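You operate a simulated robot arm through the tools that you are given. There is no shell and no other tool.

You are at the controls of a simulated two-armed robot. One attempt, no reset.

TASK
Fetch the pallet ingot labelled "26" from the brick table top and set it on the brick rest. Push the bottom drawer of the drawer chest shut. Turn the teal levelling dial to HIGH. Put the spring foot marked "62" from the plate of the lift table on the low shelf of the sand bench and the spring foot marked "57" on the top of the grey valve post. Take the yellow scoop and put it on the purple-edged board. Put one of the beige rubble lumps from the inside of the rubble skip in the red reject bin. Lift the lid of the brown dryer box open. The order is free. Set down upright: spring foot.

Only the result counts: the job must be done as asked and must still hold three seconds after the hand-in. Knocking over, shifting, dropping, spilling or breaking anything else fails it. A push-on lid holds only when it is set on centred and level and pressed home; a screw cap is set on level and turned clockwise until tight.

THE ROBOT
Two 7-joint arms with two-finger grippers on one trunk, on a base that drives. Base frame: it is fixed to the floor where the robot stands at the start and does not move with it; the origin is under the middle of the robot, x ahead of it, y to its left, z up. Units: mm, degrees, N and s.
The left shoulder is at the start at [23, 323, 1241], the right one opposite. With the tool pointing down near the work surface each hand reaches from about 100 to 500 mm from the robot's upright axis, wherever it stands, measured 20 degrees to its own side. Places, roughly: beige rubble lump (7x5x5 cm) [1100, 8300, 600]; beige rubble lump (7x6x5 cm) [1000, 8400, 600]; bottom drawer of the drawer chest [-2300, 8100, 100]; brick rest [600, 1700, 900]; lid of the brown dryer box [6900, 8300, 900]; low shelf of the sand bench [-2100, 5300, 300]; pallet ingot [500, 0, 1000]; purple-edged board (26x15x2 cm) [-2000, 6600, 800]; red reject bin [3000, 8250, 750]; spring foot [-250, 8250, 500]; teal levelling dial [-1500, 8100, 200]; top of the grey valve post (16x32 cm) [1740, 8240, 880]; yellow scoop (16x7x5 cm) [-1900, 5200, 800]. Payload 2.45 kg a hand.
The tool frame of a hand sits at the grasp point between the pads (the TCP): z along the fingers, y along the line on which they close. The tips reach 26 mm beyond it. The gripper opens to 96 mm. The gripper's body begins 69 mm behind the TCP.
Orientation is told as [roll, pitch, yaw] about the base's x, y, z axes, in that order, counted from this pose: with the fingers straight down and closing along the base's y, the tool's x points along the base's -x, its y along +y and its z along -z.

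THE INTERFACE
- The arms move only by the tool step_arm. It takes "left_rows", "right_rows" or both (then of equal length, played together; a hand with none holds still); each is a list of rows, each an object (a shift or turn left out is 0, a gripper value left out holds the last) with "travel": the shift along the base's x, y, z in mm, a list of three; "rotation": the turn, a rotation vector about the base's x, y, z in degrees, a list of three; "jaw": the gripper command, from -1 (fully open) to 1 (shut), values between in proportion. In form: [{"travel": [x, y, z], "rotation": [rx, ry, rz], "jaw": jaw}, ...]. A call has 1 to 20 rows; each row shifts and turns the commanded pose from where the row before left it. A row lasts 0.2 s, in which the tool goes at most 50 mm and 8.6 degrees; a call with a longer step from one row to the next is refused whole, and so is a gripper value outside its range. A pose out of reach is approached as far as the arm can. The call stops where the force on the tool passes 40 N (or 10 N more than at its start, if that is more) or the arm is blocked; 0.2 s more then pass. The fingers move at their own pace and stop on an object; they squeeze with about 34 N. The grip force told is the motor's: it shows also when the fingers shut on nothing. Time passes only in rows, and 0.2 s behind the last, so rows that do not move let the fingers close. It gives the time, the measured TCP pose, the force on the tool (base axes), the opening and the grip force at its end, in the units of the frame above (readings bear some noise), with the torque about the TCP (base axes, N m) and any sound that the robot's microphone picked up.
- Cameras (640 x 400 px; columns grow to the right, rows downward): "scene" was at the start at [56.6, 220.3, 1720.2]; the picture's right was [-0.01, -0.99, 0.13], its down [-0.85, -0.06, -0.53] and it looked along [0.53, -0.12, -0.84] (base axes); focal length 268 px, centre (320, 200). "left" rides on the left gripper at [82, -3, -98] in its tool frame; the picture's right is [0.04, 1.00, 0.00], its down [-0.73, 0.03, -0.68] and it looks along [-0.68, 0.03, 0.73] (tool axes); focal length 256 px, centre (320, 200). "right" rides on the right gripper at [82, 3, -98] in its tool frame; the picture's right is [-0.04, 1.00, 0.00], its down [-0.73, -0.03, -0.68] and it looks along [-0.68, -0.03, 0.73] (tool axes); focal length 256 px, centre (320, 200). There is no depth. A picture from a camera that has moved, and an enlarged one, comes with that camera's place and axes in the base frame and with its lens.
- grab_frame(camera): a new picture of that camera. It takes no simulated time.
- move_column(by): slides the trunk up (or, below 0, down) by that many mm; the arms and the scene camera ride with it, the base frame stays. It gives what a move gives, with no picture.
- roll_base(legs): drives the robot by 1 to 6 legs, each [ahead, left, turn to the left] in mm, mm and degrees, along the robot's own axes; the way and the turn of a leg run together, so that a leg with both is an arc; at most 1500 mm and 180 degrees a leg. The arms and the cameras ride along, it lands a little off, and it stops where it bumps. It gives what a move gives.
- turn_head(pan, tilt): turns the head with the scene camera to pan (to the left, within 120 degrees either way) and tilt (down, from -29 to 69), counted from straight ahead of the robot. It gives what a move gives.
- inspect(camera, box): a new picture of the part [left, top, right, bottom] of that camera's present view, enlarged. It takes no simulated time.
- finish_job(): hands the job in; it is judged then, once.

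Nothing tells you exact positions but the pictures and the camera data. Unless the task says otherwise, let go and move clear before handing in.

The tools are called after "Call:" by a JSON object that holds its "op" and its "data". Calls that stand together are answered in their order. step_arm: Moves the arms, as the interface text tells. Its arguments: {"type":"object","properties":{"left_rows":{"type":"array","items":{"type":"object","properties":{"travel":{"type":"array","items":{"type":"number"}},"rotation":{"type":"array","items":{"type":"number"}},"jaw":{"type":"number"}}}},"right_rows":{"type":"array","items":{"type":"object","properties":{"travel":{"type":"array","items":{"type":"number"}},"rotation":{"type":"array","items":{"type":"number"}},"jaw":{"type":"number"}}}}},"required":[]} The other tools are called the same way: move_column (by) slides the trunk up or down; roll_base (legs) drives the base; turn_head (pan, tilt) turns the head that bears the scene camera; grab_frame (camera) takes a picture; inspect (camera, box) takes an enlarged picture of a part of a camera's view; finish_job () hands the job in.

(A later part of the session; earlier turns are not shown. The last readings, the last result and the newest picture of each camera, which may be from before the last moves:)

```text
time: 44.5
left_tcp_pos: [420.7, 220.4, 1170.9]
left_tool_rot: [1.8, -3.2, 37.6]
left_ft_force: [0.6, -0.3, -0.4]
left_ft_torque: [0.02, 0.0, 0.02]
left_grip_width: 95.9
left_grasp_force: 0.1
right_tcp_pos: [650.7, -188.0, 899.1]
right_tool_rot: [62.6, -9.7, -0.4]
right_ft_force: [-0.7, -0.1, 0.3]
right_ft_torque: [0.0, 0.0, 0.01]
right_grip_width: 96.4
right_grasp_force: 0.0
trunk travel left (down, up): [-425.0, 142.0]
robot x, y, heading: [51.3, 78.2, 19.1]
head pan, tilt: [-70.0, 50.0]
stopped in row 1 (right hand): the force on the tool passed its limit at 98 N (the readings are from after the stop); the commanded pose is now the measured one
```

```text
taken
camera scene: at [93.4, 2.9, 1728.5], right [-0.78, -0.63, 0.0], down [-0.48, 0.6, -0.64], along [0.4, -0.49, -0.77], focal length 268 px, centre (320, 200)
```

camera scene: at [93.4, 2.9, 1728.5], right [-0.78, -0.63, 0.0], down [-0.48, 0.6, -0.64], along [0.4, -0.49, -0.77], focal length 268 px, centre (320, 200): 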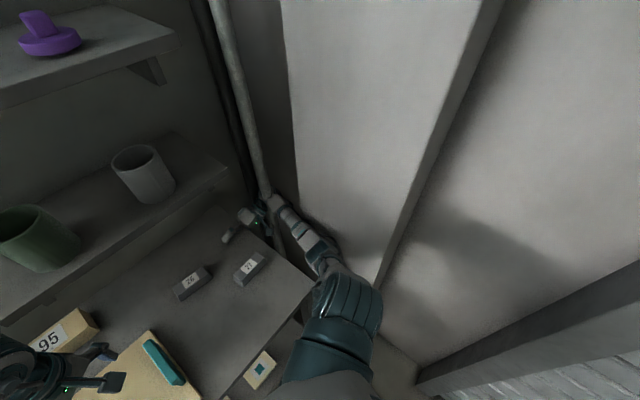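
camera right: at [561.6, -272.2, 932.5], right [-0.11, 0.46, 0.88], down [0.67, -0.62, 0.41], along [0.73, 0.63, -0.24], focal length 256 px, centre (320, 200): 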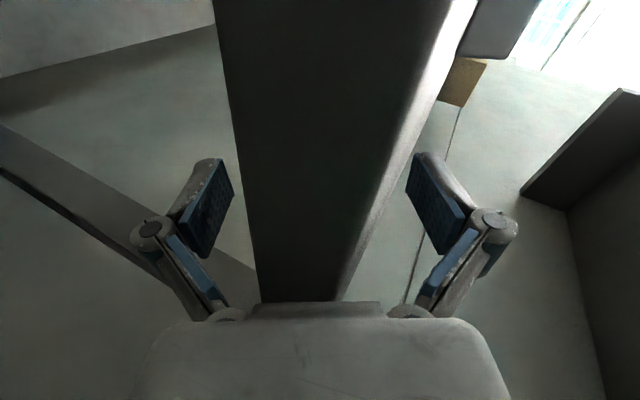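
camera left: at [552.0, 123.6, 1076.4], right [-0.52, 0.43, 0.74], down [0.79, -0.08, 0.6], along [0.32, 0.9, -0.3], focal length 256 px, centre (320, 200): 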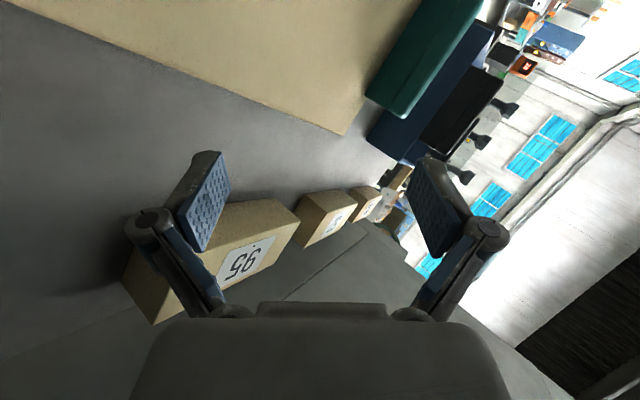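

Upright again with no contact forces. Now the combined base move (left with a right turn) should swing the hand out from the slab with the elbow staying put.

Call:
{"op": "roll_base", "data": {"legs": [[8, 44, -10]]}}

Call:
{"op": "grab_frame", "data": {"camera": "right"}}

Call:
{"op": "grab_frame", "data": {"camera": "scene"}}

```text
time: 45.6
left_tcp_pos: [446.6, 235.6, 1170.5]
left_tool_rot: [0.7, -2.5, 29.1]
left_ft_force: [0.4, 0.6, 1.4]
left_ft_torque: [-0.08, 0.03, -0.02]
left_grip_width: 96.0
left_grasp_force: 0.1
right_tcp_pos: [610.8, -196.6, 906.2]
right_tool_rot: [61.8, -9.8, -8.0]
right_ft_force: [-0.6, -0.8, -1.0]
right_ft_torque: [0.14, -0.04, -0.01]
right_grip_width: 96.1
right_grasp_force: 0.1
trunk travel left (down, up): [-425.0, 142.0]
robot x, y, heading: [59.0, 127.8, 10.1]
head pan, tilt: [-70.0, 50.0]
```

```text
taken
camera right: at [510.5, -267.1, 940.8], right [-0.04, 0.48, 0.87], down [0.58, -0.7, 0.42], along [0.81, 0.53, -0.25], focal length 256 px, centre (320, 200)
```

right: 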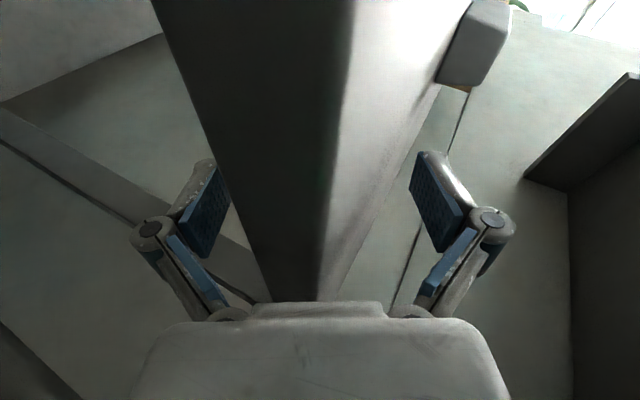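

```text
taken
camera scene: at [112.9, 146.5, 1733.9], right [-0.86, -0.51, 0.04], down [-0.4, 0.63, -0.67], along [0.31, -0.59, -0.74], focal length 268 px, centre (320, 200)
```

scene: 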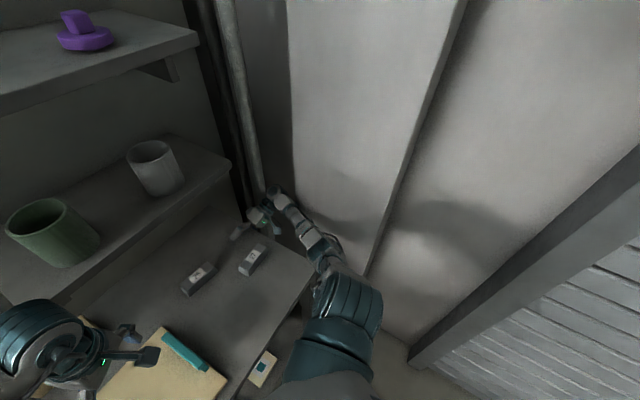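

The base moved fine, but the body leans left ~2° again, with the elbow touching the wall. A small pure-left shift should relieve it.

Call:
{"op": "roll_base", "data": {"legs": [[6, 40, 0]]}}

Call:
{"op": "grab_frame", "data": {"camera": "right"}}

Call:
{"op": "grab_frame", "data": {"camera": "scene"}}

```text
time: 46.5
left_tcp_pos: [430.6, 173.5, 1181.4]
left_tool_rot: [4.5, -6.5, 30.6]
left_ft_force: [0.5, 0.6, 0.4]
left_ft_torque: [0.01, 0.01, 0.05]
left_grip_width: 95.8
left_grasp_force: 0.1
right_tcp_pos: [619.3, -202.7, 897.6]
right_tool_rot: [68.1, -12.3, -5.8]
right_ft_force: [-0.2, -0.4, -0.1]
right_ft_torque: [0.01, 0.02, 0.04]
right_grip_width: 95.9
right_grasp_force: 0.1
trunk travel left (down, up): [-425.0, 142.0]
robot x, y, heading: [70.9, 156.6, 12.3]
head pan, tilt: [-70.0, 50.0]
stopped in leg 1: the robot was blocked; the commanded pose is now the measured one
```

```text
taken
camera right: at [521.4, -282.0, 920.1], right [-0.12, 0.39, 0.91], down [0.6, -0.71, 0.38], along [0.79, 0.59, -0.15], focal length 256 px, centre (320, 200)
```

right: 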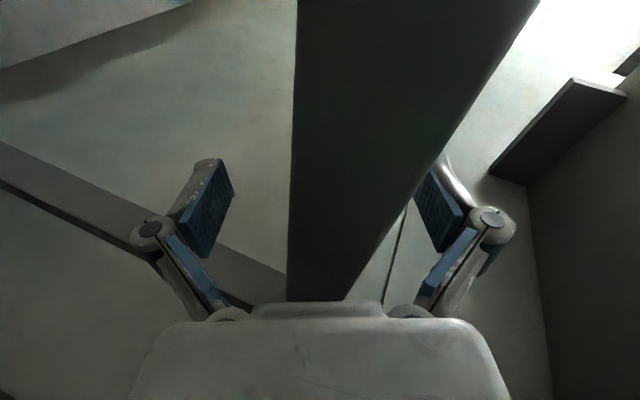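

```text
taken
camera scene: at [103.1, 155.5, 1731.9], right [-0.85, -0.53, 0.02], down [-0.41, 0.62, -0.67], along [0.34, -0.57, -0.74], focal length 268 px, centre (320, 200)
```

scene: 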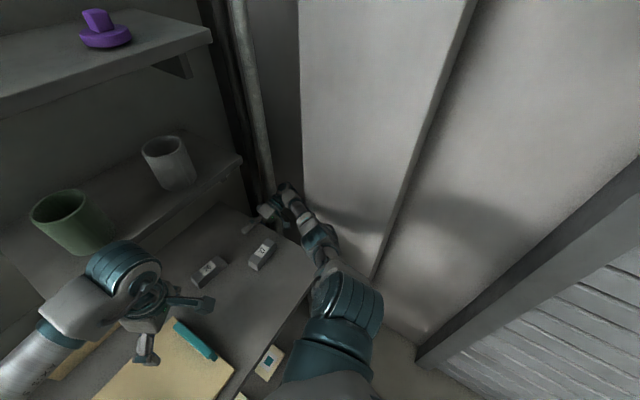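

Still leaning ~2° left. I'll repeat the left-command trick that leveled it before.

Call:
{"op": "step_arm", "data": {"left_rows": [{"travel": [0, 49, 0], "rotation": [-3, 0, 0]}], "right_rows": [{"travel": [0, 40, 5], "rotation": [-3, 0, 0]}]}}

Call:
{"op": "grab_frame", "data": {"camera": "right"}}

Call:
{"op": "grab_frame", "data": {"camera": "scene"}}

```text
time: 46.9
left_tcp_pos: [430.8, 193.2, 1181.2]
left_tool_rot: [2.9, -5.5, 30.2]
left_ft_force: [-1.3, 0.2, -0.3]
left_ft_torque: [-0.09, -0.12, -0.07]
left_grip_width: 96.0
left_grasp_force: 0.0
right_tcp_pos: [622.7, -192.7, 894.9]
right_tool_rot: [65.7, -12.6, -6.2]
right_ft_force: [-1.1, -2.6, 0.8]
right_ft_torque: [0.08, 0.0, -0.04]
right_grip_width: 96.0
right_grasp_force: 0.1
trunk travel left (down, up): [-425.0, 142.0]
robot x, y, heading: [75.9, 150.9, 11.9]
head pan, tilt: [-70.0, 50.0]
```

```text
taken
camera right: at [523.4, -271.4, 920.2], right [-0.11, 0.43, 0.9], down [0.59, -0.7, 0.41], along [0.8, 0.58, -0.17], focal length 256 px, centre (320, 200)
```

right: 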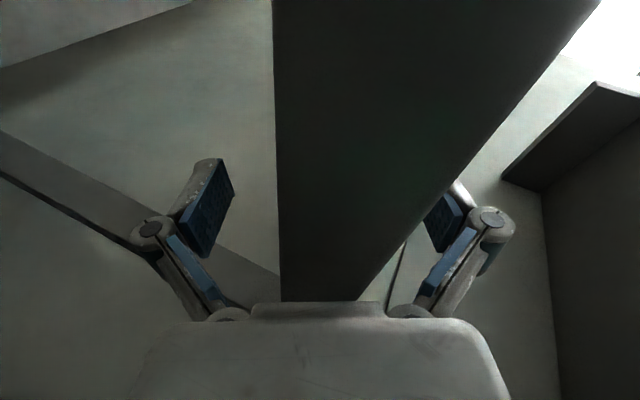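

```text
taken
camera scene: at [107.3, 96.2, 1730.4], right [-0.85, -0.53, 0.01], down [-0.41, 0.64, -0.65], along [0.34, -0.55, -0.76], focal length 268 px, centre (320, 200)
```

scene: 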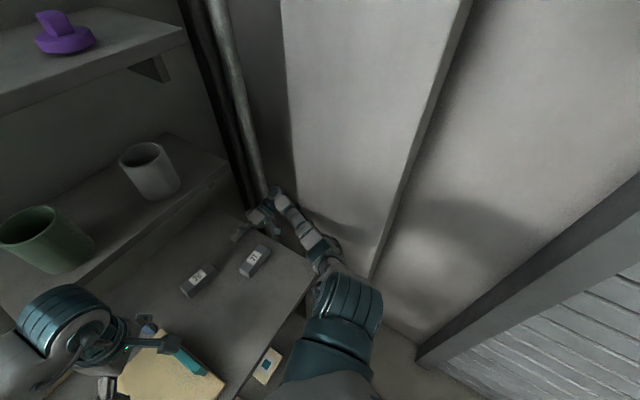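

Level again. With more room on the right, I'll try rolling the right hand up around the slab edge in small steps.

Call:
{"op": "step_arm", "data": {"right_rows": [{"travel": [0, -5, 2], "rotation": [-5, 0, 0]}, {"travel": [0, -6, 2], "rotation": [-6, 0, 0]}]}}

Call:
{"op": "grab_frame", "data": {"camera": "right"}}

Call:
{"op": "grab_frame", "data": {"camera": "scene"}}

```text
time: 47.5
left_tcp_pos: [430.8, 200.2, 1181.7]
left_tool_rot: [2.8, -5.2, 30.4]
left_ft_force: [1.3, 0.5, -0.6]
left_ft_torque: [-0.02, 0.02, 0.01]
left_grip_width: 96.0
left_grasp_force: 0.1
right_tcp_pos: [617.9, -201.1, 899.5]
right_tool_rot: [54.4, -13.3, -4.0]
right_ft_force: [9.9, 1.0, 29.2]
right_ft_torque: [1.05, 0.79, -0.58]
right_grip_width: 96.3
right_grasp_force: 0.1
trunk travel left (down, up): [-425.0, 142.0]
robot x, y, heading: [73.5, 154.9, 11.8]
head pan, tilt: [-70.0, 50.0]
```

```text
taken
camera right: at [519.0, -271.8, 939.3], right [-0.11, 0.59, 0.8], down [0.59, -0.61, 0.53], along [0.8, 0.53, -0.28], focal length 256 px, centre (320, 200)
```

right: 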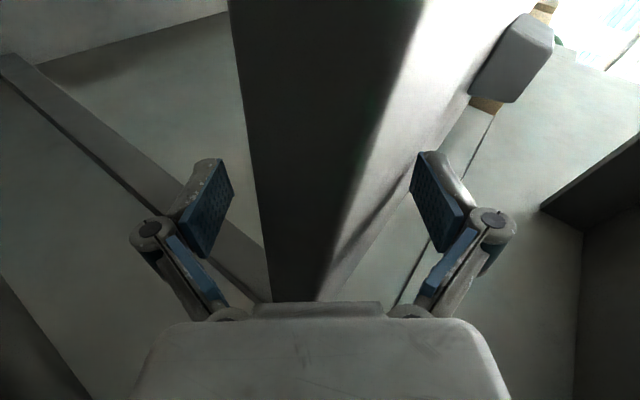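

```text
taken
camera scene: at [104.4, 87.5, 1729.8], right [-0.85, -0.53, 0.0], down [-0.41, 0.65, -0.64], along [0.34, -0.55, -0.77], focal length 268 px, centre (320, 200)
```

scene: 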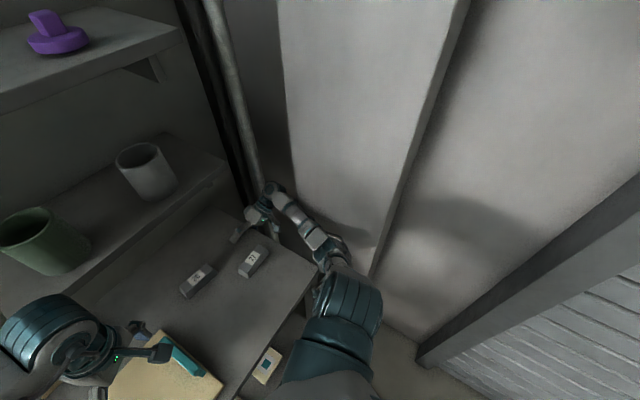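

The hand followed this time. The upper finger touches the table top lightly (29 N), so I'll lift and edge outward before rolling more.

Call:
{"op": "step_arm", "data": {"right_rows": [{"travel": [0, -5, 8]}, {"travel": [0, -8, 6]}, {"travel": [0, -8, 2], "rotation": [-5, 0, 0]}]}}

Call:
{"op": "grab_frame", "data": {"camera": "right"}}

Call:
{"op": "grab_frame", "data": {"camera": "scene"}}

```text
time: 48.3
left_tcp_pos: [433.5, 207.5, 1178.6]
left_tool_rot: [2.6, -5.0, 30.6]
left_ft_force: [0.1, 0.2, -0.1]
left_ft_torque: [0.02, 0.01, 0.0]
left_grip_width: 95.9
left_grasp_force: 0.0
right_tcp_pos: [619.6, -214.3, 907.2]
right_tool_rot: [49.1, -12.8, -2.1]
right_ft_force: [0.1, 0.1, -0.6]
right_ft_torque: [0.03, -0.01, -0.02]
right_grip_width: 95.9
right_grasp_force: 0.0
trunk travel left (down, up): [-425.0, 142.0]
robot x, y, heading: [74.7, 155.6, 12.2]
head pan, tilt: [-70.0, 50.0]
```

```text
taken
camera right: at [522.4, -282.0, 954.8], right [-0.1, 0.66, 0.75], down [0.6, -0.55, 0.57], along [0.79, 0.51, -0.34], focal length 256 px, centre (320, 200)
```

right: 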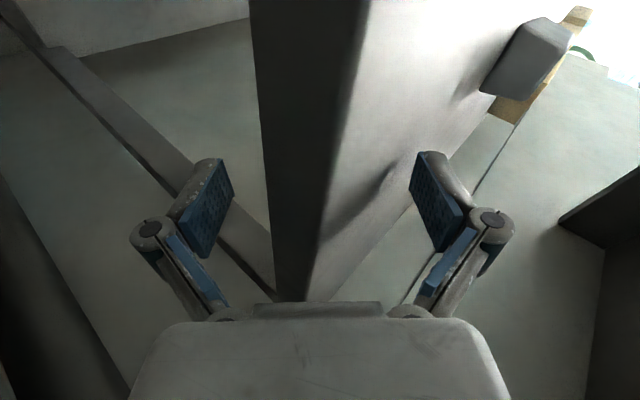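

```text
taken
camera scene: at [113.0, 99.8, 1729.2], right [-0.85, -0.53, 0.01], down [-0.41, 0.64, -0.65], along [0.34, -0.55, -0.76], focal length 268 px, centre (320, 200)
```

scene: 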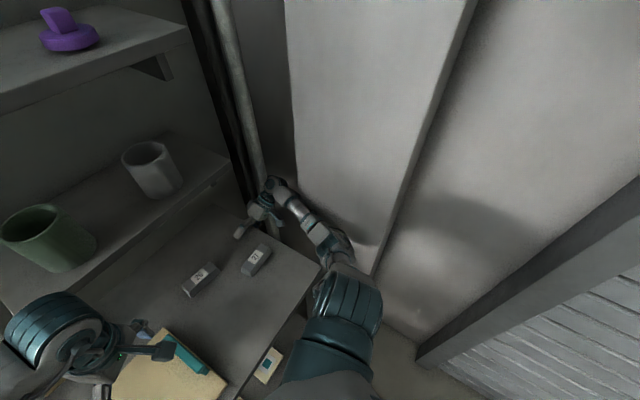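

Working well. Continuing the same motion outward, up and rolling.

Call:
{"op": "step_arm", "data": {"right_rows": [{"travel": [0, -8, 5], "rotation": [-4, 0, 0]}, {"travel": [0, -8, 5], "rotation": [-5, 0, 0]}, {"travel": [0, -6, 5], "rotation": [-5, 0, 0]}]}}

Call:
{"op": "grab_frame", "data": {"camera": "right"}}

Call:
{"op": "grab_frame", "data": {"camera": "scene"}}

```text
time: 49.1
left_tcp_pos: [433.4, 203.3, 1178.5]
left_tool_rot: [2.7, -5.1, 30.3]
left_ft_force: [0.3, 0.3, -0.3]
left_ft_torque: [0.0, -0.01, -0.01]
left_grip_width: 96.0
left_grasp_force: 0.1
right_tcp_pos: [617.7, -239.7, 923.7]
right_tool_rot: [34.6, -13.2, 1.0]
right_ft_force: [-1.0, 0.1, 0.2]
right_ft_torque: [-0.03, 0.0, 0.03]
right_grip_width: 96.0
right_grasp_force: 0.0
trunk travel left (down, up): [-425.0, 142.0]
robot x, y, heading: [73.2, 155.3, 11.9]
head pan, tilt: [-70.0, 50.0]
```

```text
taken
camera right: at [521.0, -294.2, 987.0], right [-0.1, 0.82, 0.56], down [0.6, -0.4, 0.69], along [0.79, 0.41, -0.45], focal length 256 px, centre (320, 200)
```

right: 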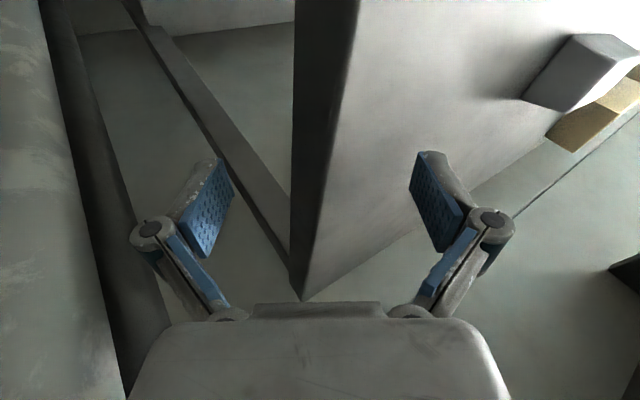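

```text
taken
camera scene: at [112.3, 97.8, 1729.6], right [-0.85, -0.53, 0.01], down [-0.41, 0.64, -0.65], along [0.34, -0.55, -0.76], focal length 268 px, centre (320, 200)
```

scene: 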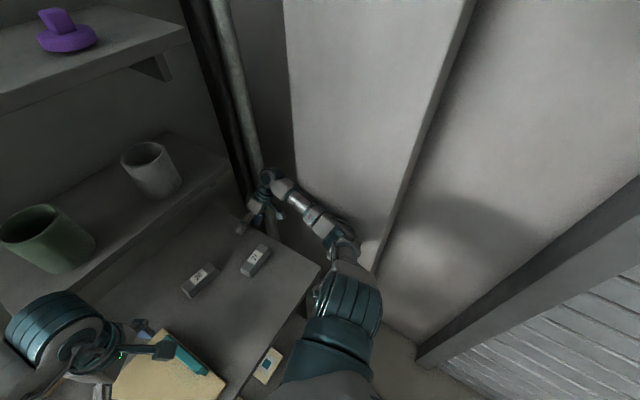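

The lower finger is now clear outside the slab edge. I'll lift the right hand up and level it.

Call:
{"op": "step_arm", "data": {"right_rows": [{"travel": [0, -3, 12], "rotation": [-4, 0, 0]}, {"travel": [0, 0, 14], "rotation": [-5, 0, 0]}, {"travel": [0, 0, 16], "rotation": [-5, 2, 0]}, {"travel": [0, 0, 18], "rotation": [-6, 3, 0]}, {"travel": [0, 0, 18], "rotation": [-6, 4, 0]}, {"travel": [0, 0, 18], "rotation": [-6, 4, 0]}]}}

Call:
{"op": "grab_frame", "data": {"camera": "right"}}

Call:
{"op": "grab_frame", "data": {"camera": "scene"}}

```text
time: 50.7
left_tcp_pos: [439.0, 191.2, 1180.2]
left_tool_rot: [3.4, -4.9, 30.1]
left_ft_force: [-0.4, 0.8, 0.1]
left_ft_torque: [-0.06, 0.01, 0.02]
left_grip_width: 96.2
left_grasp_force: 0.0
right_tcp_pos: [620.1, -261.2, 1001.9]
right_tool_rot: [5.5, 5.0, 2.7]
right_ft_force: [0.1, 1.6, -0.8]
right_ft_torque: [-0.13, 0.04, -0.01]
right_grip_width: 96.2
right_grasp_force: 0.0
trunk travel left (down, up): [-425.0, 142.0]
robot x, y, heading: [67.9, 155.6, 11.5]
head pan, tilt: [-70.0, 50.0]
stopped in row 6 (right hand): the arm was blocked; the commanded pose is now the measured one
```

```text
taken
camera right: at [546.6, -270.8, 1106.2], right [0.0, 1.0, 0.09], down [0.79, -0.06, 0.61], along [0.61, 0.07, -0.79], focal length 256 px, centre (320, 200)
```

right: 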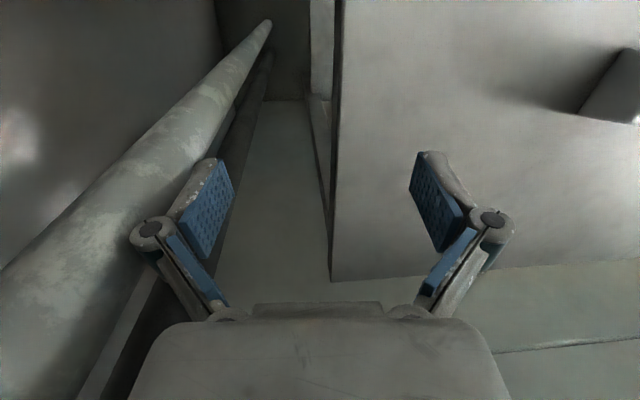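

```text
taken
camera scene: at [110.9, 85.3, 1731.8], right [-0.85, -0.52, 0.01], down [-0.41, 0.65, -0.64], along [0.33, -0.55, -0.77], focal length 268 px, centre (320, 200)
```

scene: 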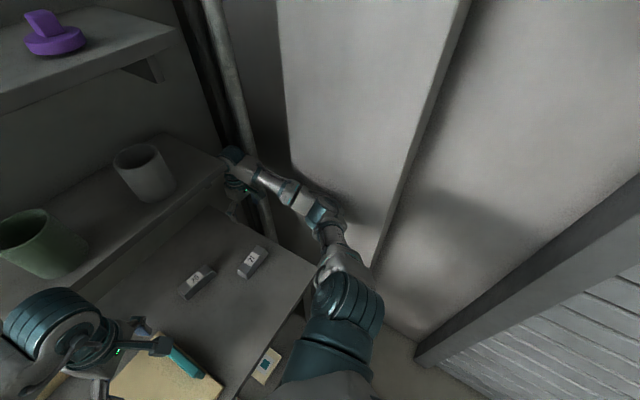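

The right hand is free above the table now. I'll bring it back toward the robot, away from the shelf and pipe.

Call:
{"op": "step_arm", "data": {"right_rows": [{"travel": [-12, 0, 0]}, {"travel": [-15, 2, 0]}, {"travel": [-15, 3, 0]}, {"travel": [-15, 3, 0]}, {"travel": [-15, 3, 0]}, {"travel": [-15, 3, 0]}]}}

Call:
{"op": "grab_frame", "data": {"camera": "scene"}}

```text
time: 51.8
left_tcp_pos: [430.2, 198.0, 1185.5]
left_tool_rot: [2.9, -6.4, 33.7]
left_ft_force: [-1.3, -0.8, 0.8]
left_ft_torque: [0.01, -0.12, 0.01]
left_grip_width: 96.2
left_grasp_force: 0.1
right_tcp_pos: [581.9, -203.7, 976.3]
right_tool_rot: [9.3, 7.8, 9.6]
right_ft_force: [0.4, 0.8, 0.0]
right_ft_torque: [0.01, -0.01, 0.02]
right_grip_width: 96.1
right_grasp_force: 0.0
trunk travel left (down, up): [-425.0, 142.0]
robot x, y, heading: [91.7, 130.9, 15.4]
head pan, tilt: [-70.0, 50.0]
stopped in row 5 (right hand): the arm was blocked; the commanded pose is now the measured one
```

```text
taken
camera scene: at [181.3, 149.3, 1733.2], right [-0.81, -0.58, 0.06], down [-0.47, 0.59, -0.66], along [0.35, -0.56, -0.75], focal length 268 px, centre (320, 200)
```

scene: 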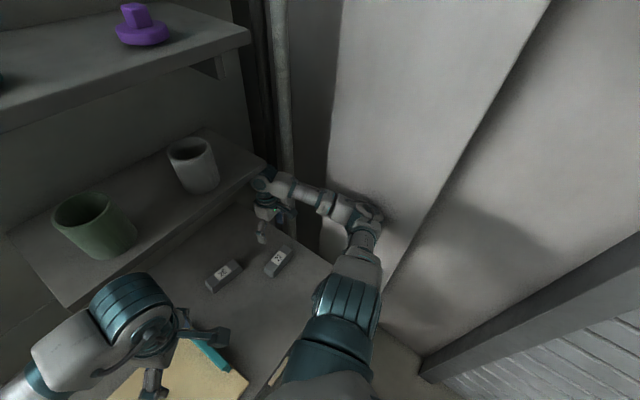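

Retracting makes the elbow bulge into the wall again. I'll use the left-command trick once more to level, raising the hand a bit.

Call:
{"op": "step_arm", "data": {"left_rows": [{"travel": [10, 45, 0], "rotation": [-3, 1, 0]}], "right_rows": [{"travel": [10, 45, 15], "rotation": [-3, -1, 0]}]}}

Call:
{"op": "grab_frame", "data": {"camera": "scene"}}

Call:
{"op": "grab_frame", "data": {"camera": "right"}}

```text
time: 52.1
left_tcp_pos: [377.6, 184.7, 1199.3]
left_tool_rot: [2.4, -8.9, 32.9]
left_ft_force: [-1.0, 1.1, 1.0]
left_ft_torque: [-0.12, -0.1, -0.06]
left_grip_width: 96.0
left_grasp_force: 0.1
right_tcp_pos: [544.6, -213.2, 994.4]
right_tool_rot: [9.9, 4.3, 8.2]
right_ft_force: [4.7, 6.8, 1.6]
right_ft_torque: [-0.73, 0.48, 0.17]
right_grip_width: 96.0
right_grasp_force: 0.1
trunk travel left (down, up): [-425.0, 142.0]
robot x, y, heading: [88.7, 145.2, 14.3]
head pan, tilt: [-70.0, 50.0]
stopped in row 1 (right hand): the arm was blocked; the commanded pose is now the measured one
```

```text
taken
camera scene: at [131.2, 157.1, 1734.8], right [-0.82, -0.57, 0.03], down [-0.44, 0.6, -0.67], along [0.36, -0.56, -0.74], focal length 268 px, centre (320, 200)
```

scene: 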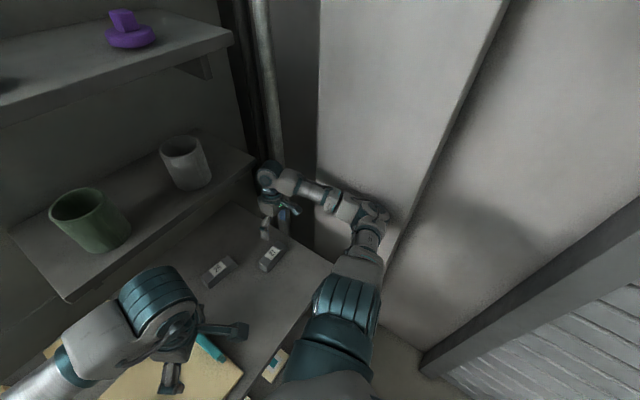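

```text
taken
camera right: at [474.2, -236.9, 1097.7], right [-0.09, 0.98, 0.17], down [0.79, -0.03, 0.61], along [0.6, 0.19, -0.78], focal length 256 px, centre (320, 200)
```

right: 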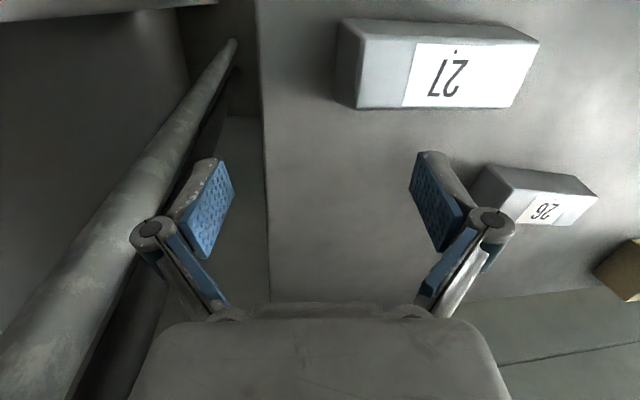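

Call:
{"op": "step_arm", "data": {"left_rows": [{"travel": [0, 48, 0], "rotation": [-3, 0, 0]}], "right_rows": [{"travel": [0, 44, 20], "rotation": [-4, 0, 0]}]}}

Call:
{"op": "grab_frame", "data": {"camera": "scene"}}

```text
time: 52.5
left_tcp_pos: [364.4, 169.6, 1198.3]
left_tool_rot: [2.5, -9.5, 32.8]
left_ft_force: [1.4, 0.1, 0.0]
left_ft_torque: [0.0, 0.18, -0.01]
left_grip_width: 96.0
left_grasp_force: 0.1
right_tcp_pos: [522.9, -231.3, 985.6]
right_tool_rot: [10.5, 4.4, 6.3]
right_ft_force: [0.7, -0.5, -2.2]
right_ft_torque: [0.13, 0.07, -0.01]
right_grip_width: 95.7
right_grasp_force: 0.0
trunk travel left (down, up): [-425.0, 142.0]
robot x, y, heading: [81.1, 150.8, 14.0]
head pan, tilt: [-70.0, 50.0]
stopped in row 1 (right hand): the arm was blocked; the commanded pose is now the measured one
```

```text
taken
camera scene: at [98.5, 158.0, 1731.3], right [-0.83, -0.56, 0.02], down [-0.42, 0.61, -0.67], along [0.37, -0.57, -0.74], focal length 268 px, centre (320, 200)
```

scene: 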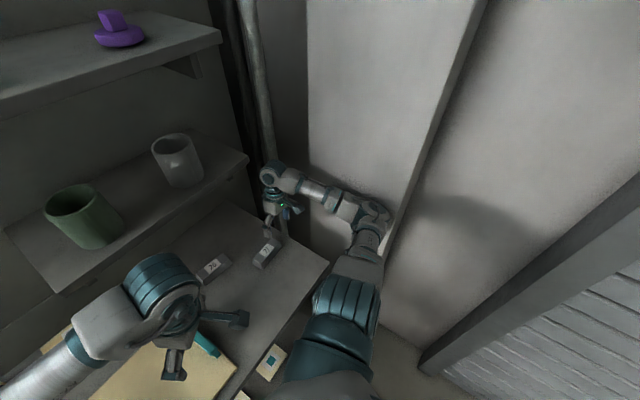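

Now I'll shift the base left and slightly back to get the elbow off the wall.

Call:
{"op": "roll_base", "data": {"legs": [[-20, 60, 0]]}}

Call:
{"op": "grab_frame", "data": {"camera": "scene"}}

Call:
{"op": "grab_frame", "data": {"camera": "right"}}

```text
time: 53.2
left_tcp_pos: [376.0, 111.7, 1192.9]
left_tool_rot: [5.6, -10.8, 32.5]
left_ft_force: [-0.6, 0.2, 0.3]
left_ft_torque: [-0.02, -0.02, -0.02]
left_grip_width: 96.0
left_grasp_force: 0.1
right_tcp_pos: [529.0, -275.9, 956.8]
right_tool_rot: [14.0, 4.9, 6.4]
right_ft_force: [-1.1, 0.1, -0.3]
right_ft_torque: [-0.03, -0.01, -0.02]
right_grip_width: 96.2
right_grasp_force: 0.2
trunk travel left (down, up): [-425.0, 142.0]
robot x, y, heading: [83.4, 156.0, 14.0]
head pan, tilt: [-70.0, 50.0]
stopped in leg 1: the robot was blocked; the commanded pose is now the measured one
```

```text
taken
camera scene: at [94.0, 153.4, 1731.2], right [-0.83, -0.56, 0.01], down [-0.42, 0.61, -0.67], along [0.37, -0.56, -0.74], focal length 268 px, centre (320, 200)
```

scene: 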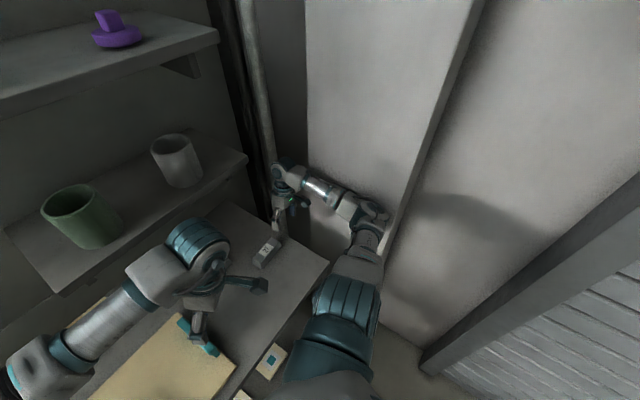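

```text
taken
camera right: at [460.0, -304.1, 1060.5], right [-0.05, 0.97, 0.24], down [0.8, -0.1, 0.59], along [0.59, 0.22, -0.77], focal length 256 px, centre (320, 200)
```

right: 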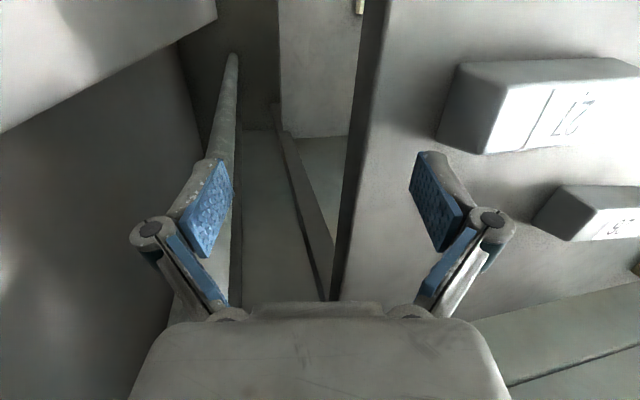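

The elbow bulge is the issue; extending the right hand forward-left straightens the arm and pulls the elbow off the wall. Trying that.

Call:
{"op": "step_arm", "data": {"left_rows": [{"travel": [0, 45, 0], "rotation": [-3, 0, 0]}], "right_rows": [{"travel": [30, 36, 12], "rotation": [-4, 0, 0]}]}}

Call:
{"op": "grab_frame", "data": {"camera": "scene"}}

```text
time: 53.6
left_tcp_pos: [374.2, 152.8, 1195.1]
left_tool_rot: [3.2, -9.1, 32.6]
left_ft_force: [-0.9, 0.8, 0.0]
left_ft_torque: [-0.1, -0.08, -0.03]
left_grip_width: 95.9
left_grasp_force: 0.0
right_tcp_pos: [561.0, -245.1, 969.0]
right_tool_rot: [10.0, 5.3, 5.9]
right_ft_force: [-1.1, -0.7, -1.1]
right_ft_torque: [0.1, -0.11, -0.08]
right_grip_width: 96.2
right_grasp_force: 0.0
trunk travel left (down, up): [-425.0, 142.0]
robot x, y, heading: [82.1, 152.8, 14.2]
head pan, tilt: [-70.0, 50.0]
```

```text
taken
camera scene: at [93.9, 141.3, 1730.8], right [-0.83, -0.56, 0.01], down [-0.42, 0.61, -0.67], along [0.37, -0.56, -0.74], focal length 268 px, centre (320, 200)
```

scene: 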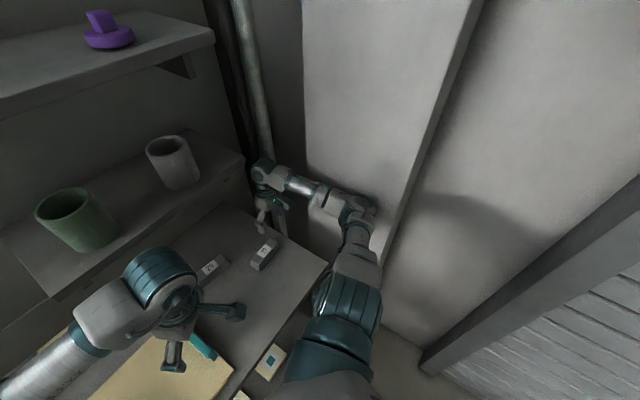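

Good, that followed. Repeating to straighten the arm further.

Call:
{"op": "step_arm", "data": {"left_rows": [{"travel": [0, 35, 0], "rotation": [-2, 0, 0]}], "right_rows": [{"travel": [20, 30, 4], "rotation": [-4, 0, 0]}]}}

Call:
{"op": "grab_frame", "data": {"camera": "scene"}}

Call:
{"op": "grab_frame", "data": {"camera": "right"}}

```text
time: 54.0
left_tcp_pos: [380.1, 181.5, 1192.9]
left_tool_rot: [1.8, -8.0, 32.9]
left_ft_force: [-0.2, 1.1, 0.0]
left_ft_torque: [-0.06, 0.0, 0.02]
left_grip_width: 96.2
left_grasp_force: 0.0
right_tcp_pos: [585.1, -218.7, 971.0]
right_tool_rot: [6.2, 5.8, 5.7]
right_ft_force: [-0.1, 0.1, 0.4]
right_ft_torque: [-0.08, -0.01, 0.0]
right_grip_width: 95.8
right_grasp_force: 0.1
trunk travel left (down, up): [-425.0, 142.0]
robot x, y, heading: [82.2, 152.1, 14.0]
head pan, tilt: [-70.0, 50.0]
```

```text
taken
camera scene: at [104.1, 119.0, 1730.6], right [-0.83, -0.56, 0.01], down [-0.43, 0.62, -0.66], along [0.36, -0.55, -0.75], focal length 268 px, centre (320, 200)
```

scene: 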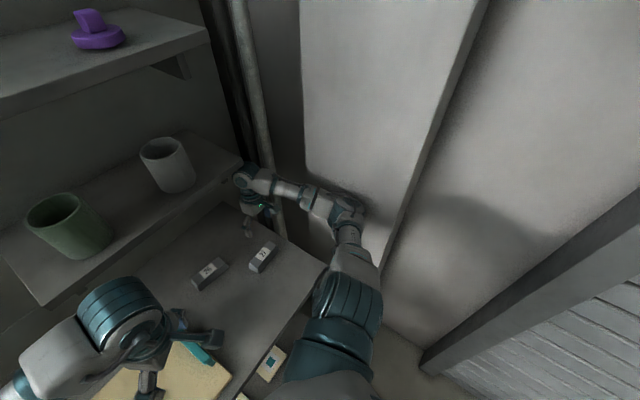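

```text
taken
camera right: at [515.5, -233.4, 1077.0], right [-0.05, 0.99, 0.1], down [0.8, -0.02, 0.59], along [0.59, 0.11, -0.8], focal length 256 px, centre (320, 200)
```

right: 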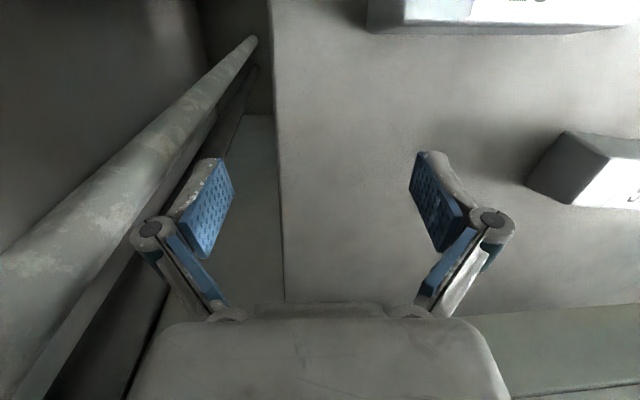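

Nearly level now. I'll try shifting the base left 50 mm.

Call:
{"op": "roll_base", "data": {"legs": [[12, 50, 0]]}}

Call:
{"op": "grab_frame", "data": {"camera": "scene"}}

Call:
{"op": "grab_frame", "data": {"camera": "right"}}

```text
time: 54.9
left_tcp_pos: [381.1, 228.5, 1194.1]
left_tool_rot: [2.0, -8.0, 32.9]
left_ft_force: [0.5, 0.5, -0.4]
left_ft_torque: [-0.02, 0.03, -0.01]
left_grip_width: 96.2
left_grasp_force: 0.0
right_tcp_pos: [586.0, -171.2, 967.4]
right_tool_rot: [6.6, 5.9, 5.7]
right_ft_force: [-0.2, 0.5, -0.3]
right_ft_torque: [-0.02, 0.03, 0.01]
right_grip_width: 95.8
right_grasp_force: 0.1
trunk travel left (down, up): [-425.0, 142.0]
robot x, y, heading: [80.0, 202.5, 13.8]
head pan, tilt: [-70.0, 50.0]
```

```text
taken
camera scene: at [110.4, 150.8, 1730.0], right [-0.83, -0.56, 0.0], down [-0.43, 0.63, -0.65], along [0.36, -0.54, -0.76], focal length 268 px, centre (320, 200)
```

scene: 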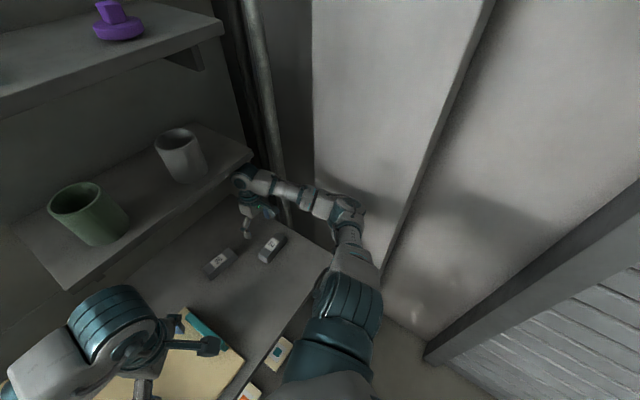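

```text
taken
camera right: at [515.7, -185.0, 1074.7], right [-0.05, 0.99, 0.11], down [0.81, -0.03, 0.59], along [0.59, 0.12, -0.8], focal length 256 px, centre (320, 200)
```

right: 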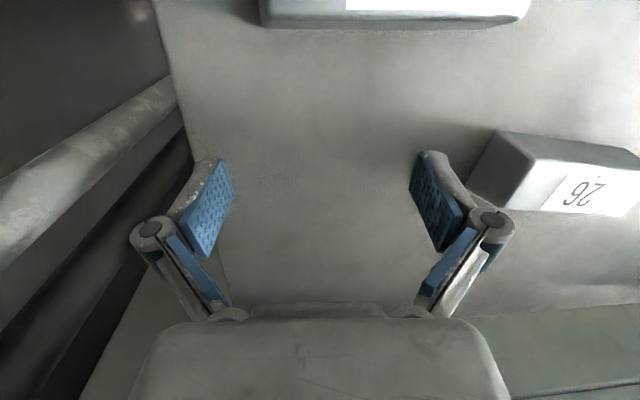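

Level with the base at y≈202. The wrist is still under the shelf, so I'll pitch the hand so the wrist tilts back toward the robot before raising.

Call:
{"op": "step_arm", "data": {"right_rows": [{"travel": [0, 0, 4], "rotation": [-2, -7, 0]}, {"travel": [0, 0, 4], "rotation": [-2, -7, 0]}, {"travel": [0, 0, 4], "rotation": [-2, -7, 0]}]}}

Call:
{"op": "grab_frame", "data": {"camera": "scene"}}

Call:
{"op": "grab_frame", "data": {"camera": "right"}}

```text
time: 55.7
left_tcp_pos: [378.6, 224.1, 1193.5]
left_tool_rot: [2.2, -8.2, 32.9]
left_ft_force: [0.1, -1.1, -0.1]
left_ft_torque: [0.03, 0.0, -0.02]
left_grip_width: 95.9
left_grasp_force: 0.1
right_tcp_pos: [584.5, -174.9, 978.7]
right_tool_rot: [-1.4, -14.7, 6.5]
right_ft_force: [0.6, 0.4, -0.4]
right_ft_torque: [0.0, -0.02, -0.01]
right_grip_width: 96.0
right_grasp_force: 0.1
trunk travel left (down, up): [-425.0, 142.0]
robot x, y, heading: [81.5, 202.8, 14.4]
head pan, tilt: [-70.0, 50.0]
```

```text
taken
camera scene: at [109.5, 147.1, 1729.9], right [-0.83, -0.56, 0.0], down [-0.43, 0.63, -0.65], along [0.36, -0.54, -0.76], focal length 268 px, centre (320, 200)
```

scene: 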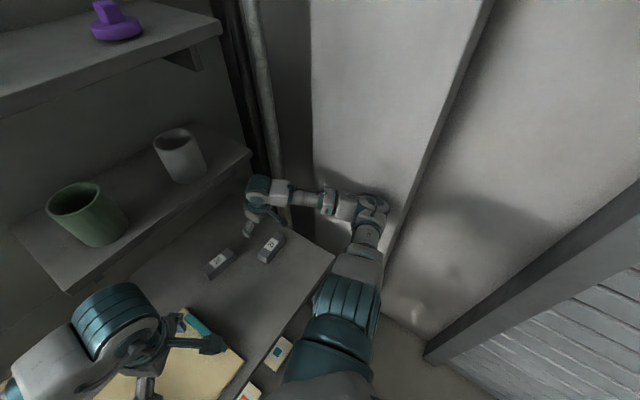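

```text
taken
camera right: at [481.2, -180.3, 1054.5], right [-0.07, 1.0, -0.01], down [0.54, 0.05, 0.84], along [0.84, 0.05, -0.54], focal length 256 px, centre (320, 200)
```

right: 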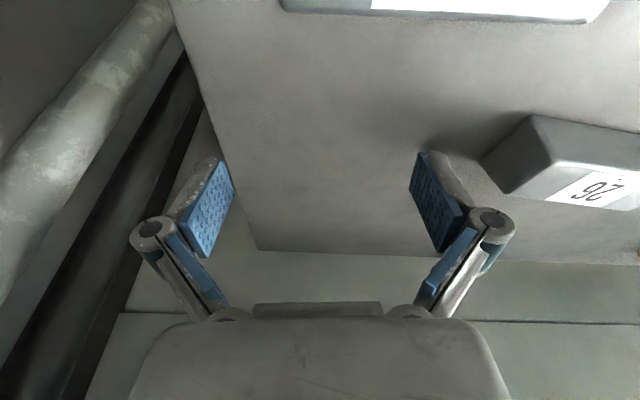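

Still level. Raising the hand now, with slight extra pitch.

Call:
{"op": "step_arm", "data": {"right_rows": [{"travel": [0, 0, 10], "rotation": [0, -4, 0]}, {"travel": [0, 0, 14], "rotation": [0, -4, 0]}, {"travel": [0, 0, 16], "rotation": [0, -2, 0]}]}}

Call:
{"op": "grab_frame", "data": {"camera": "scene"}}

```text
time: 56.5
left_tcp_pos: [381.2, 220.2, 1194.2]
left_tool_rot: [2.5, -8.2, 32.8]
left_ft_force: [0.2, 0.8, -0.2]
left_ft_torque: [0.01, 0.02, -0.02]
left_grip_width: 95.8
left_grasp_force: 0.0
right_tcp_pos: [586.2, -178.0, 1017.6]
right_tool_rot: [-2.5, -24.4, 6.9]
right_ft_force: [-0.1, -0.7, 0.0]
right_ft_torque: [0.01, -0.02, 0.0]
right_grip_width: 95.7
right_grasp_force: 0.1
trunk travel left (down, up): [-425.0, 142.0]
robot x, y, heading: [80.5, 204.6, 14.2]
head pan, tilt: [-70.0, 50.0]
```

```text
taken
camera scene: at [114.6, 138.2, 1729.5], right [-0.83, -0.56, 0.0], down [-0.43, 0.63, -0.64], along [0.36, -0.53, -0.77], focal length 268 px, centre (320, 200)
```

scene: 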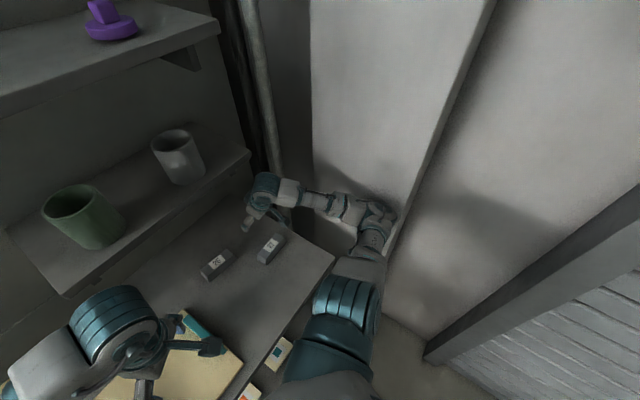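

Hand is well above the ingots now. I'll move the base left and back to get clear of the wall.

Call:
{"op": "roll_base", "data": {"legs": [[-34, 110, 0]]}}

Call:
{"op": "grab_frame", "data": {"camera": "scene"}}

```text
time: 57.7
left_tcp_pos: [332.0, 268.3, 1189.9]
left_tool_rot: [4.3, -8.9, 32.3]
left_ft_force: [-1.3, -0.4, 0.2]
left_ft_torque: [0.0, -0.13, -0.04]
left_grip_width: 96.0
left_grasp_force: 0.0
right_tcp_pos: [536.4, -122.6, 998.8]
right_tool_rot: [-0.1, -23.9, 5.6]
right_ft_force: [-1.4, -1.0, -1.2]
right_ft_torque: [0.02, -0.1, -0.03]
right_grip_width: 96.0
right_grasp_force: 0.0
trunk travel left (down, up): [-425.0, 142.0]
robot x, y, heading: [26.1, 293.9, 14.0]
head pan, tilt: [-70.0, 50.0]
```

```text
taken
camera scene: at [69.9, 176.5, 1726.2], right [-0.83, -0.56, -0.01], down [-0.44, 0.65, -0.62], along [0.35, -0.51, -0.79], focal length 268 px, centre (320, 200)
```

scene: 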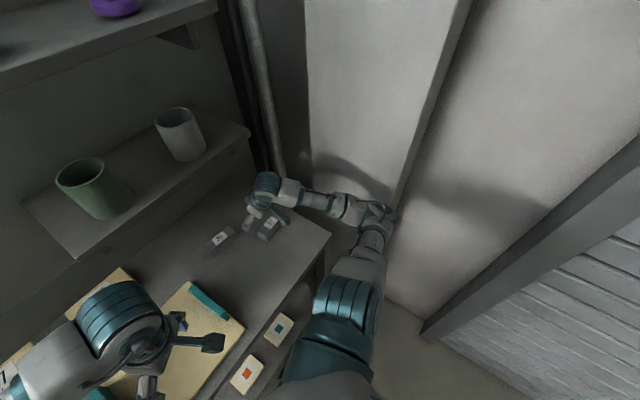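

Call:
{"op": "turn_head", "data": {"pan": -60, "tilt": 50}}

Call:
{"op": "grab_frame", "data": {"camera": "scene"}}

Call:
{"op": "grab_frame", "data": {"camera": "right"}}

```text
time: 58.5
left_tcp_pos: [321.0, 307.1, 1194.6]
left_tool_rot: [2.3, -8.5, 32.6]
left_ft_force: [0.2, -0.1, -0.7]
left_ft_torque: [0.0, -0.01, 0.0]
left_grip_width: 96.0
left_grasp_force: 0.0
right_tcp_pos: [527.2, -89.4, 1017.7]
right_tool_rot: [-2.4, -24.3, 6.5]
right_ft_force: [0.0, -1.0, 1.0]
right_ft_torque: [0.0, -0.01, -0.01]
right_grip_width: 96.1
right_grasp_force: 0.0
trunk travel left (down, up): [-425.0, 142.0]
robot x, y, heading: [22.6, 293.4, 14.6]
head pan, tilt: [-60.0, 50.0]
```

```text
taken
camera scene: at [61.4, 261.1, 1730.2], right [-0.72, -0.7, 0.01], down [-0.53, 0.54, -0.65], along [0.45, -0.47, -0.76], focal length 268 px, centre (320, 200)
```

scene: 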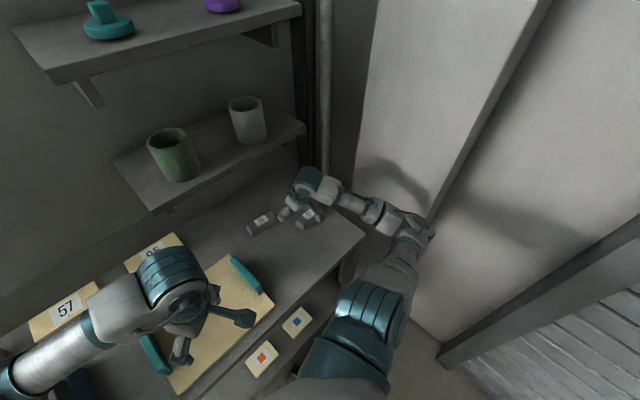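

```text
taken
camera right: at [412.2, -94.7, 1073.8], right [-0.06, 1.0, -0.02], down [0.39, 0.04, 0.92], along [0.92, 0.05, -0.39], focal length 256 px, centre (320, 200)
```

right: 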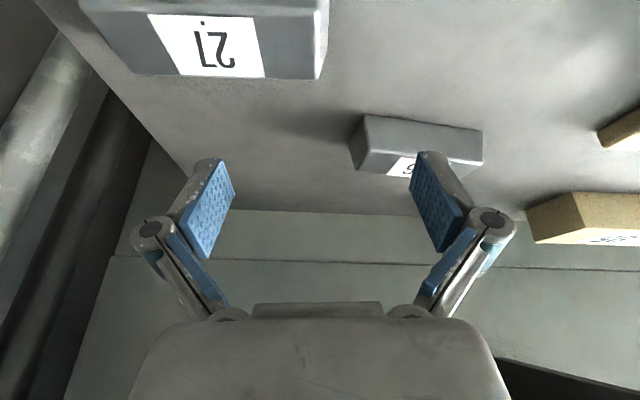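

That was just wobble; it's settled upright at [23, 293]. Now I'll bring the right hand to a tidy vertical pose well above the table.

Call:
{"op": "step_arm", "data": {"right_rows": [{"travel": [-15, 5, 12], "rotation": [0, 0, 0]}, {"travel": [-15, 5, 12], "rotation": [0, 0, 0]}, {"travel": [-15, 5, 12], "rotation": [0, 4, 0]}, {"travel": [-10, 5, 10], "rotation": [0, 5, 0]}, {"travel": [-10, 0, 5], "rotation": [0, 5, 0]}, {"travel": [-5, 0, 5], "rotation": [0, 5, 0]}, {"travel": [0, 0, 0], "rotation": [2, 5, 0]}]}}

Call:
{"op": "grab_frame", "data": {"camera": "scene"}}

```text
time: 60.2
left_tcp_pos: [312.9, 331.1, 1195.7]
left_tool_rot: [1.7, -8.3, 32.9]
left_ft_force: [1.5, -0.5, -0.4]
left_ft_torque: [0.01, 0.07, 0.02]
left_grip_width: 96.2
left_grasp_force: 0.0
right_tcp_pos: [450.1, -47.2, 1081.1]
right_tool_rot: [1.5, -1.0, 6.1]
right_ft_force: [0.3, -1.0, -0.5]
right_ft_torque: [0.03, 0.01, 0.03]
right_grip_width: 95.9
right_grasp_force: 0.1
trunk travel left (down, up): [-425.0, 142.0]
robot x, y, heading: [18.1, 303.2, 14.4]
head pan, tilt: [-60.0, 50.0]
stopped in row 7 (right hand): the arm was blocked; the commanded pose is now the measured one
```

```text
taken
camera scene: at [58.5, 270.4, 1730.3], right [-0.72, -0.7, 0.01], down [-0.53, 0.54, -0.65], along [0.45, -0.47, -0.76], focal length 268 px, centre (320, 200)
```

scene: 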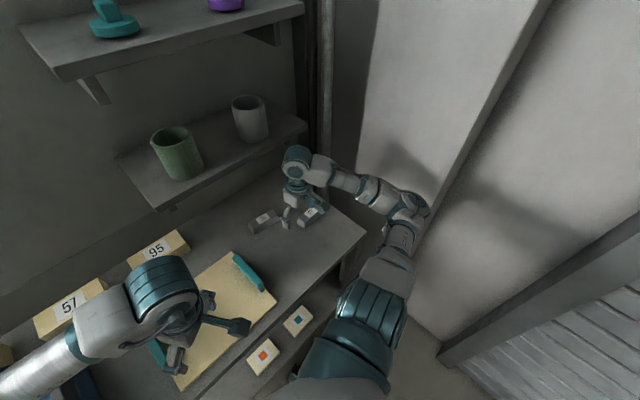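

The body is steady and the hand is free. Next I'll position the base near [80, 190] so the right hand can reach ingot 26 while keeping distance from the wall.

Call:
{"op": "roll_base", "data": {"legs": [[30, -90, -6]]}}

Call:
{"op": "turn_head", "data": {"pan": -30, "tilt": 55}}

Call:
{"op": "grab_frame", "data": {"camera": "scene"}}

Call:
{"op": "grab_frame", "data": {"camera": "right"}}

```text
time: 61.4
left_tcp_pos: [368.2, 211.4, 1194.5]
left_tool_rot: [1.9, -8.2, 27.0]
left_ft_force: [0.6, -0.8, 0.5]
left_ft_torque: [0.02, 0.02, 0.03]
left_grip_width: 96.1
left_grasp_force: 0.0
right_tcp_pos: [464.0, -179.4, 1079.8]
right_tool_rot: [1.5, -0.9, 0.1]
right_ft_force: [0.0, -1.1, 0.0]
right_ft_torque: [0.04, 0.02, -0.01]
right_grip_width: 96.1
right_grasp_force: 0.2
trunk travel left (down, up): [-425.0, 142.0]
robot x, y, heading: [69.9, 218.2, 8.1]
head pan, tilt: [-60.0, 50.0]
```

```text
time: 62.3
left_tcp_pos: [362.5, 205.4, 1195.5]
left_tool_rot: [2.1, -8.5, 26.9]
left_ft_force: [-0.9, -0.1, 0.2]
left_ft_torque: [0.02, 0.0, -0.01]
left_grip_width: 95.9
left_grasp_force: 0.2
right_tcp_pos: [462.9, -184.5, 1078.2]
right_tool_rot: [2.0, -0.8, 0.0]
right_ft_force: [0.0, 0.1, -0.5]
right_ft_torque: [0.01, 0.0, 0.02]
right_grip_width: 95.7
right_grasp_force: 0.1
trunk travel left (down, up): [-425.0, 142.0]
robot x, y, heading: [72.8, 219.4, 8.5]
head pan, tilt: [-30.0, 55.0]
```

```text
taken
camera scene: at [131.5, 203.8, 1722.6], right [-0.37, -0.93, 0.01], down [-0.76, 0.3, -0.57], along [0.53, -0.22, -0.82], focal length 268 px, centre (320, 200)
```

scene: 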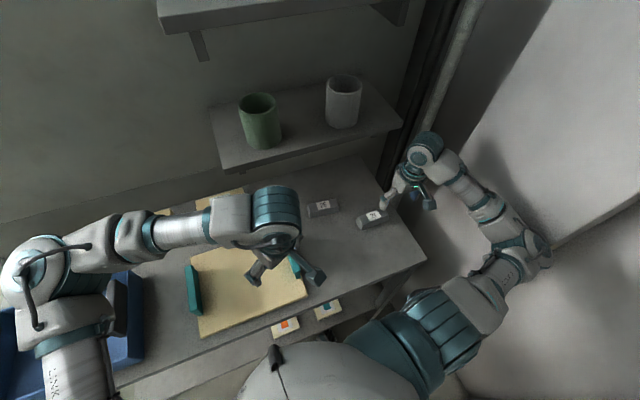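

```text
taken
camera right: at [378.0, -183.2, 1175.9], right [0.04, 1.0, 0.03], down [0.72, -0.05, 0.69], along [0.69, 0.0, -0.72], focal length 256 px, centre (320, 200)
```

right: 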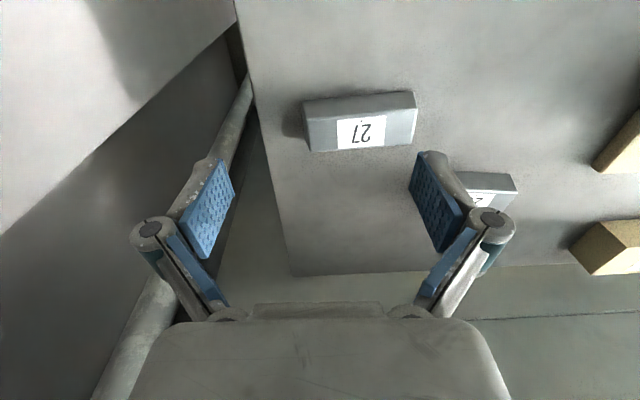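

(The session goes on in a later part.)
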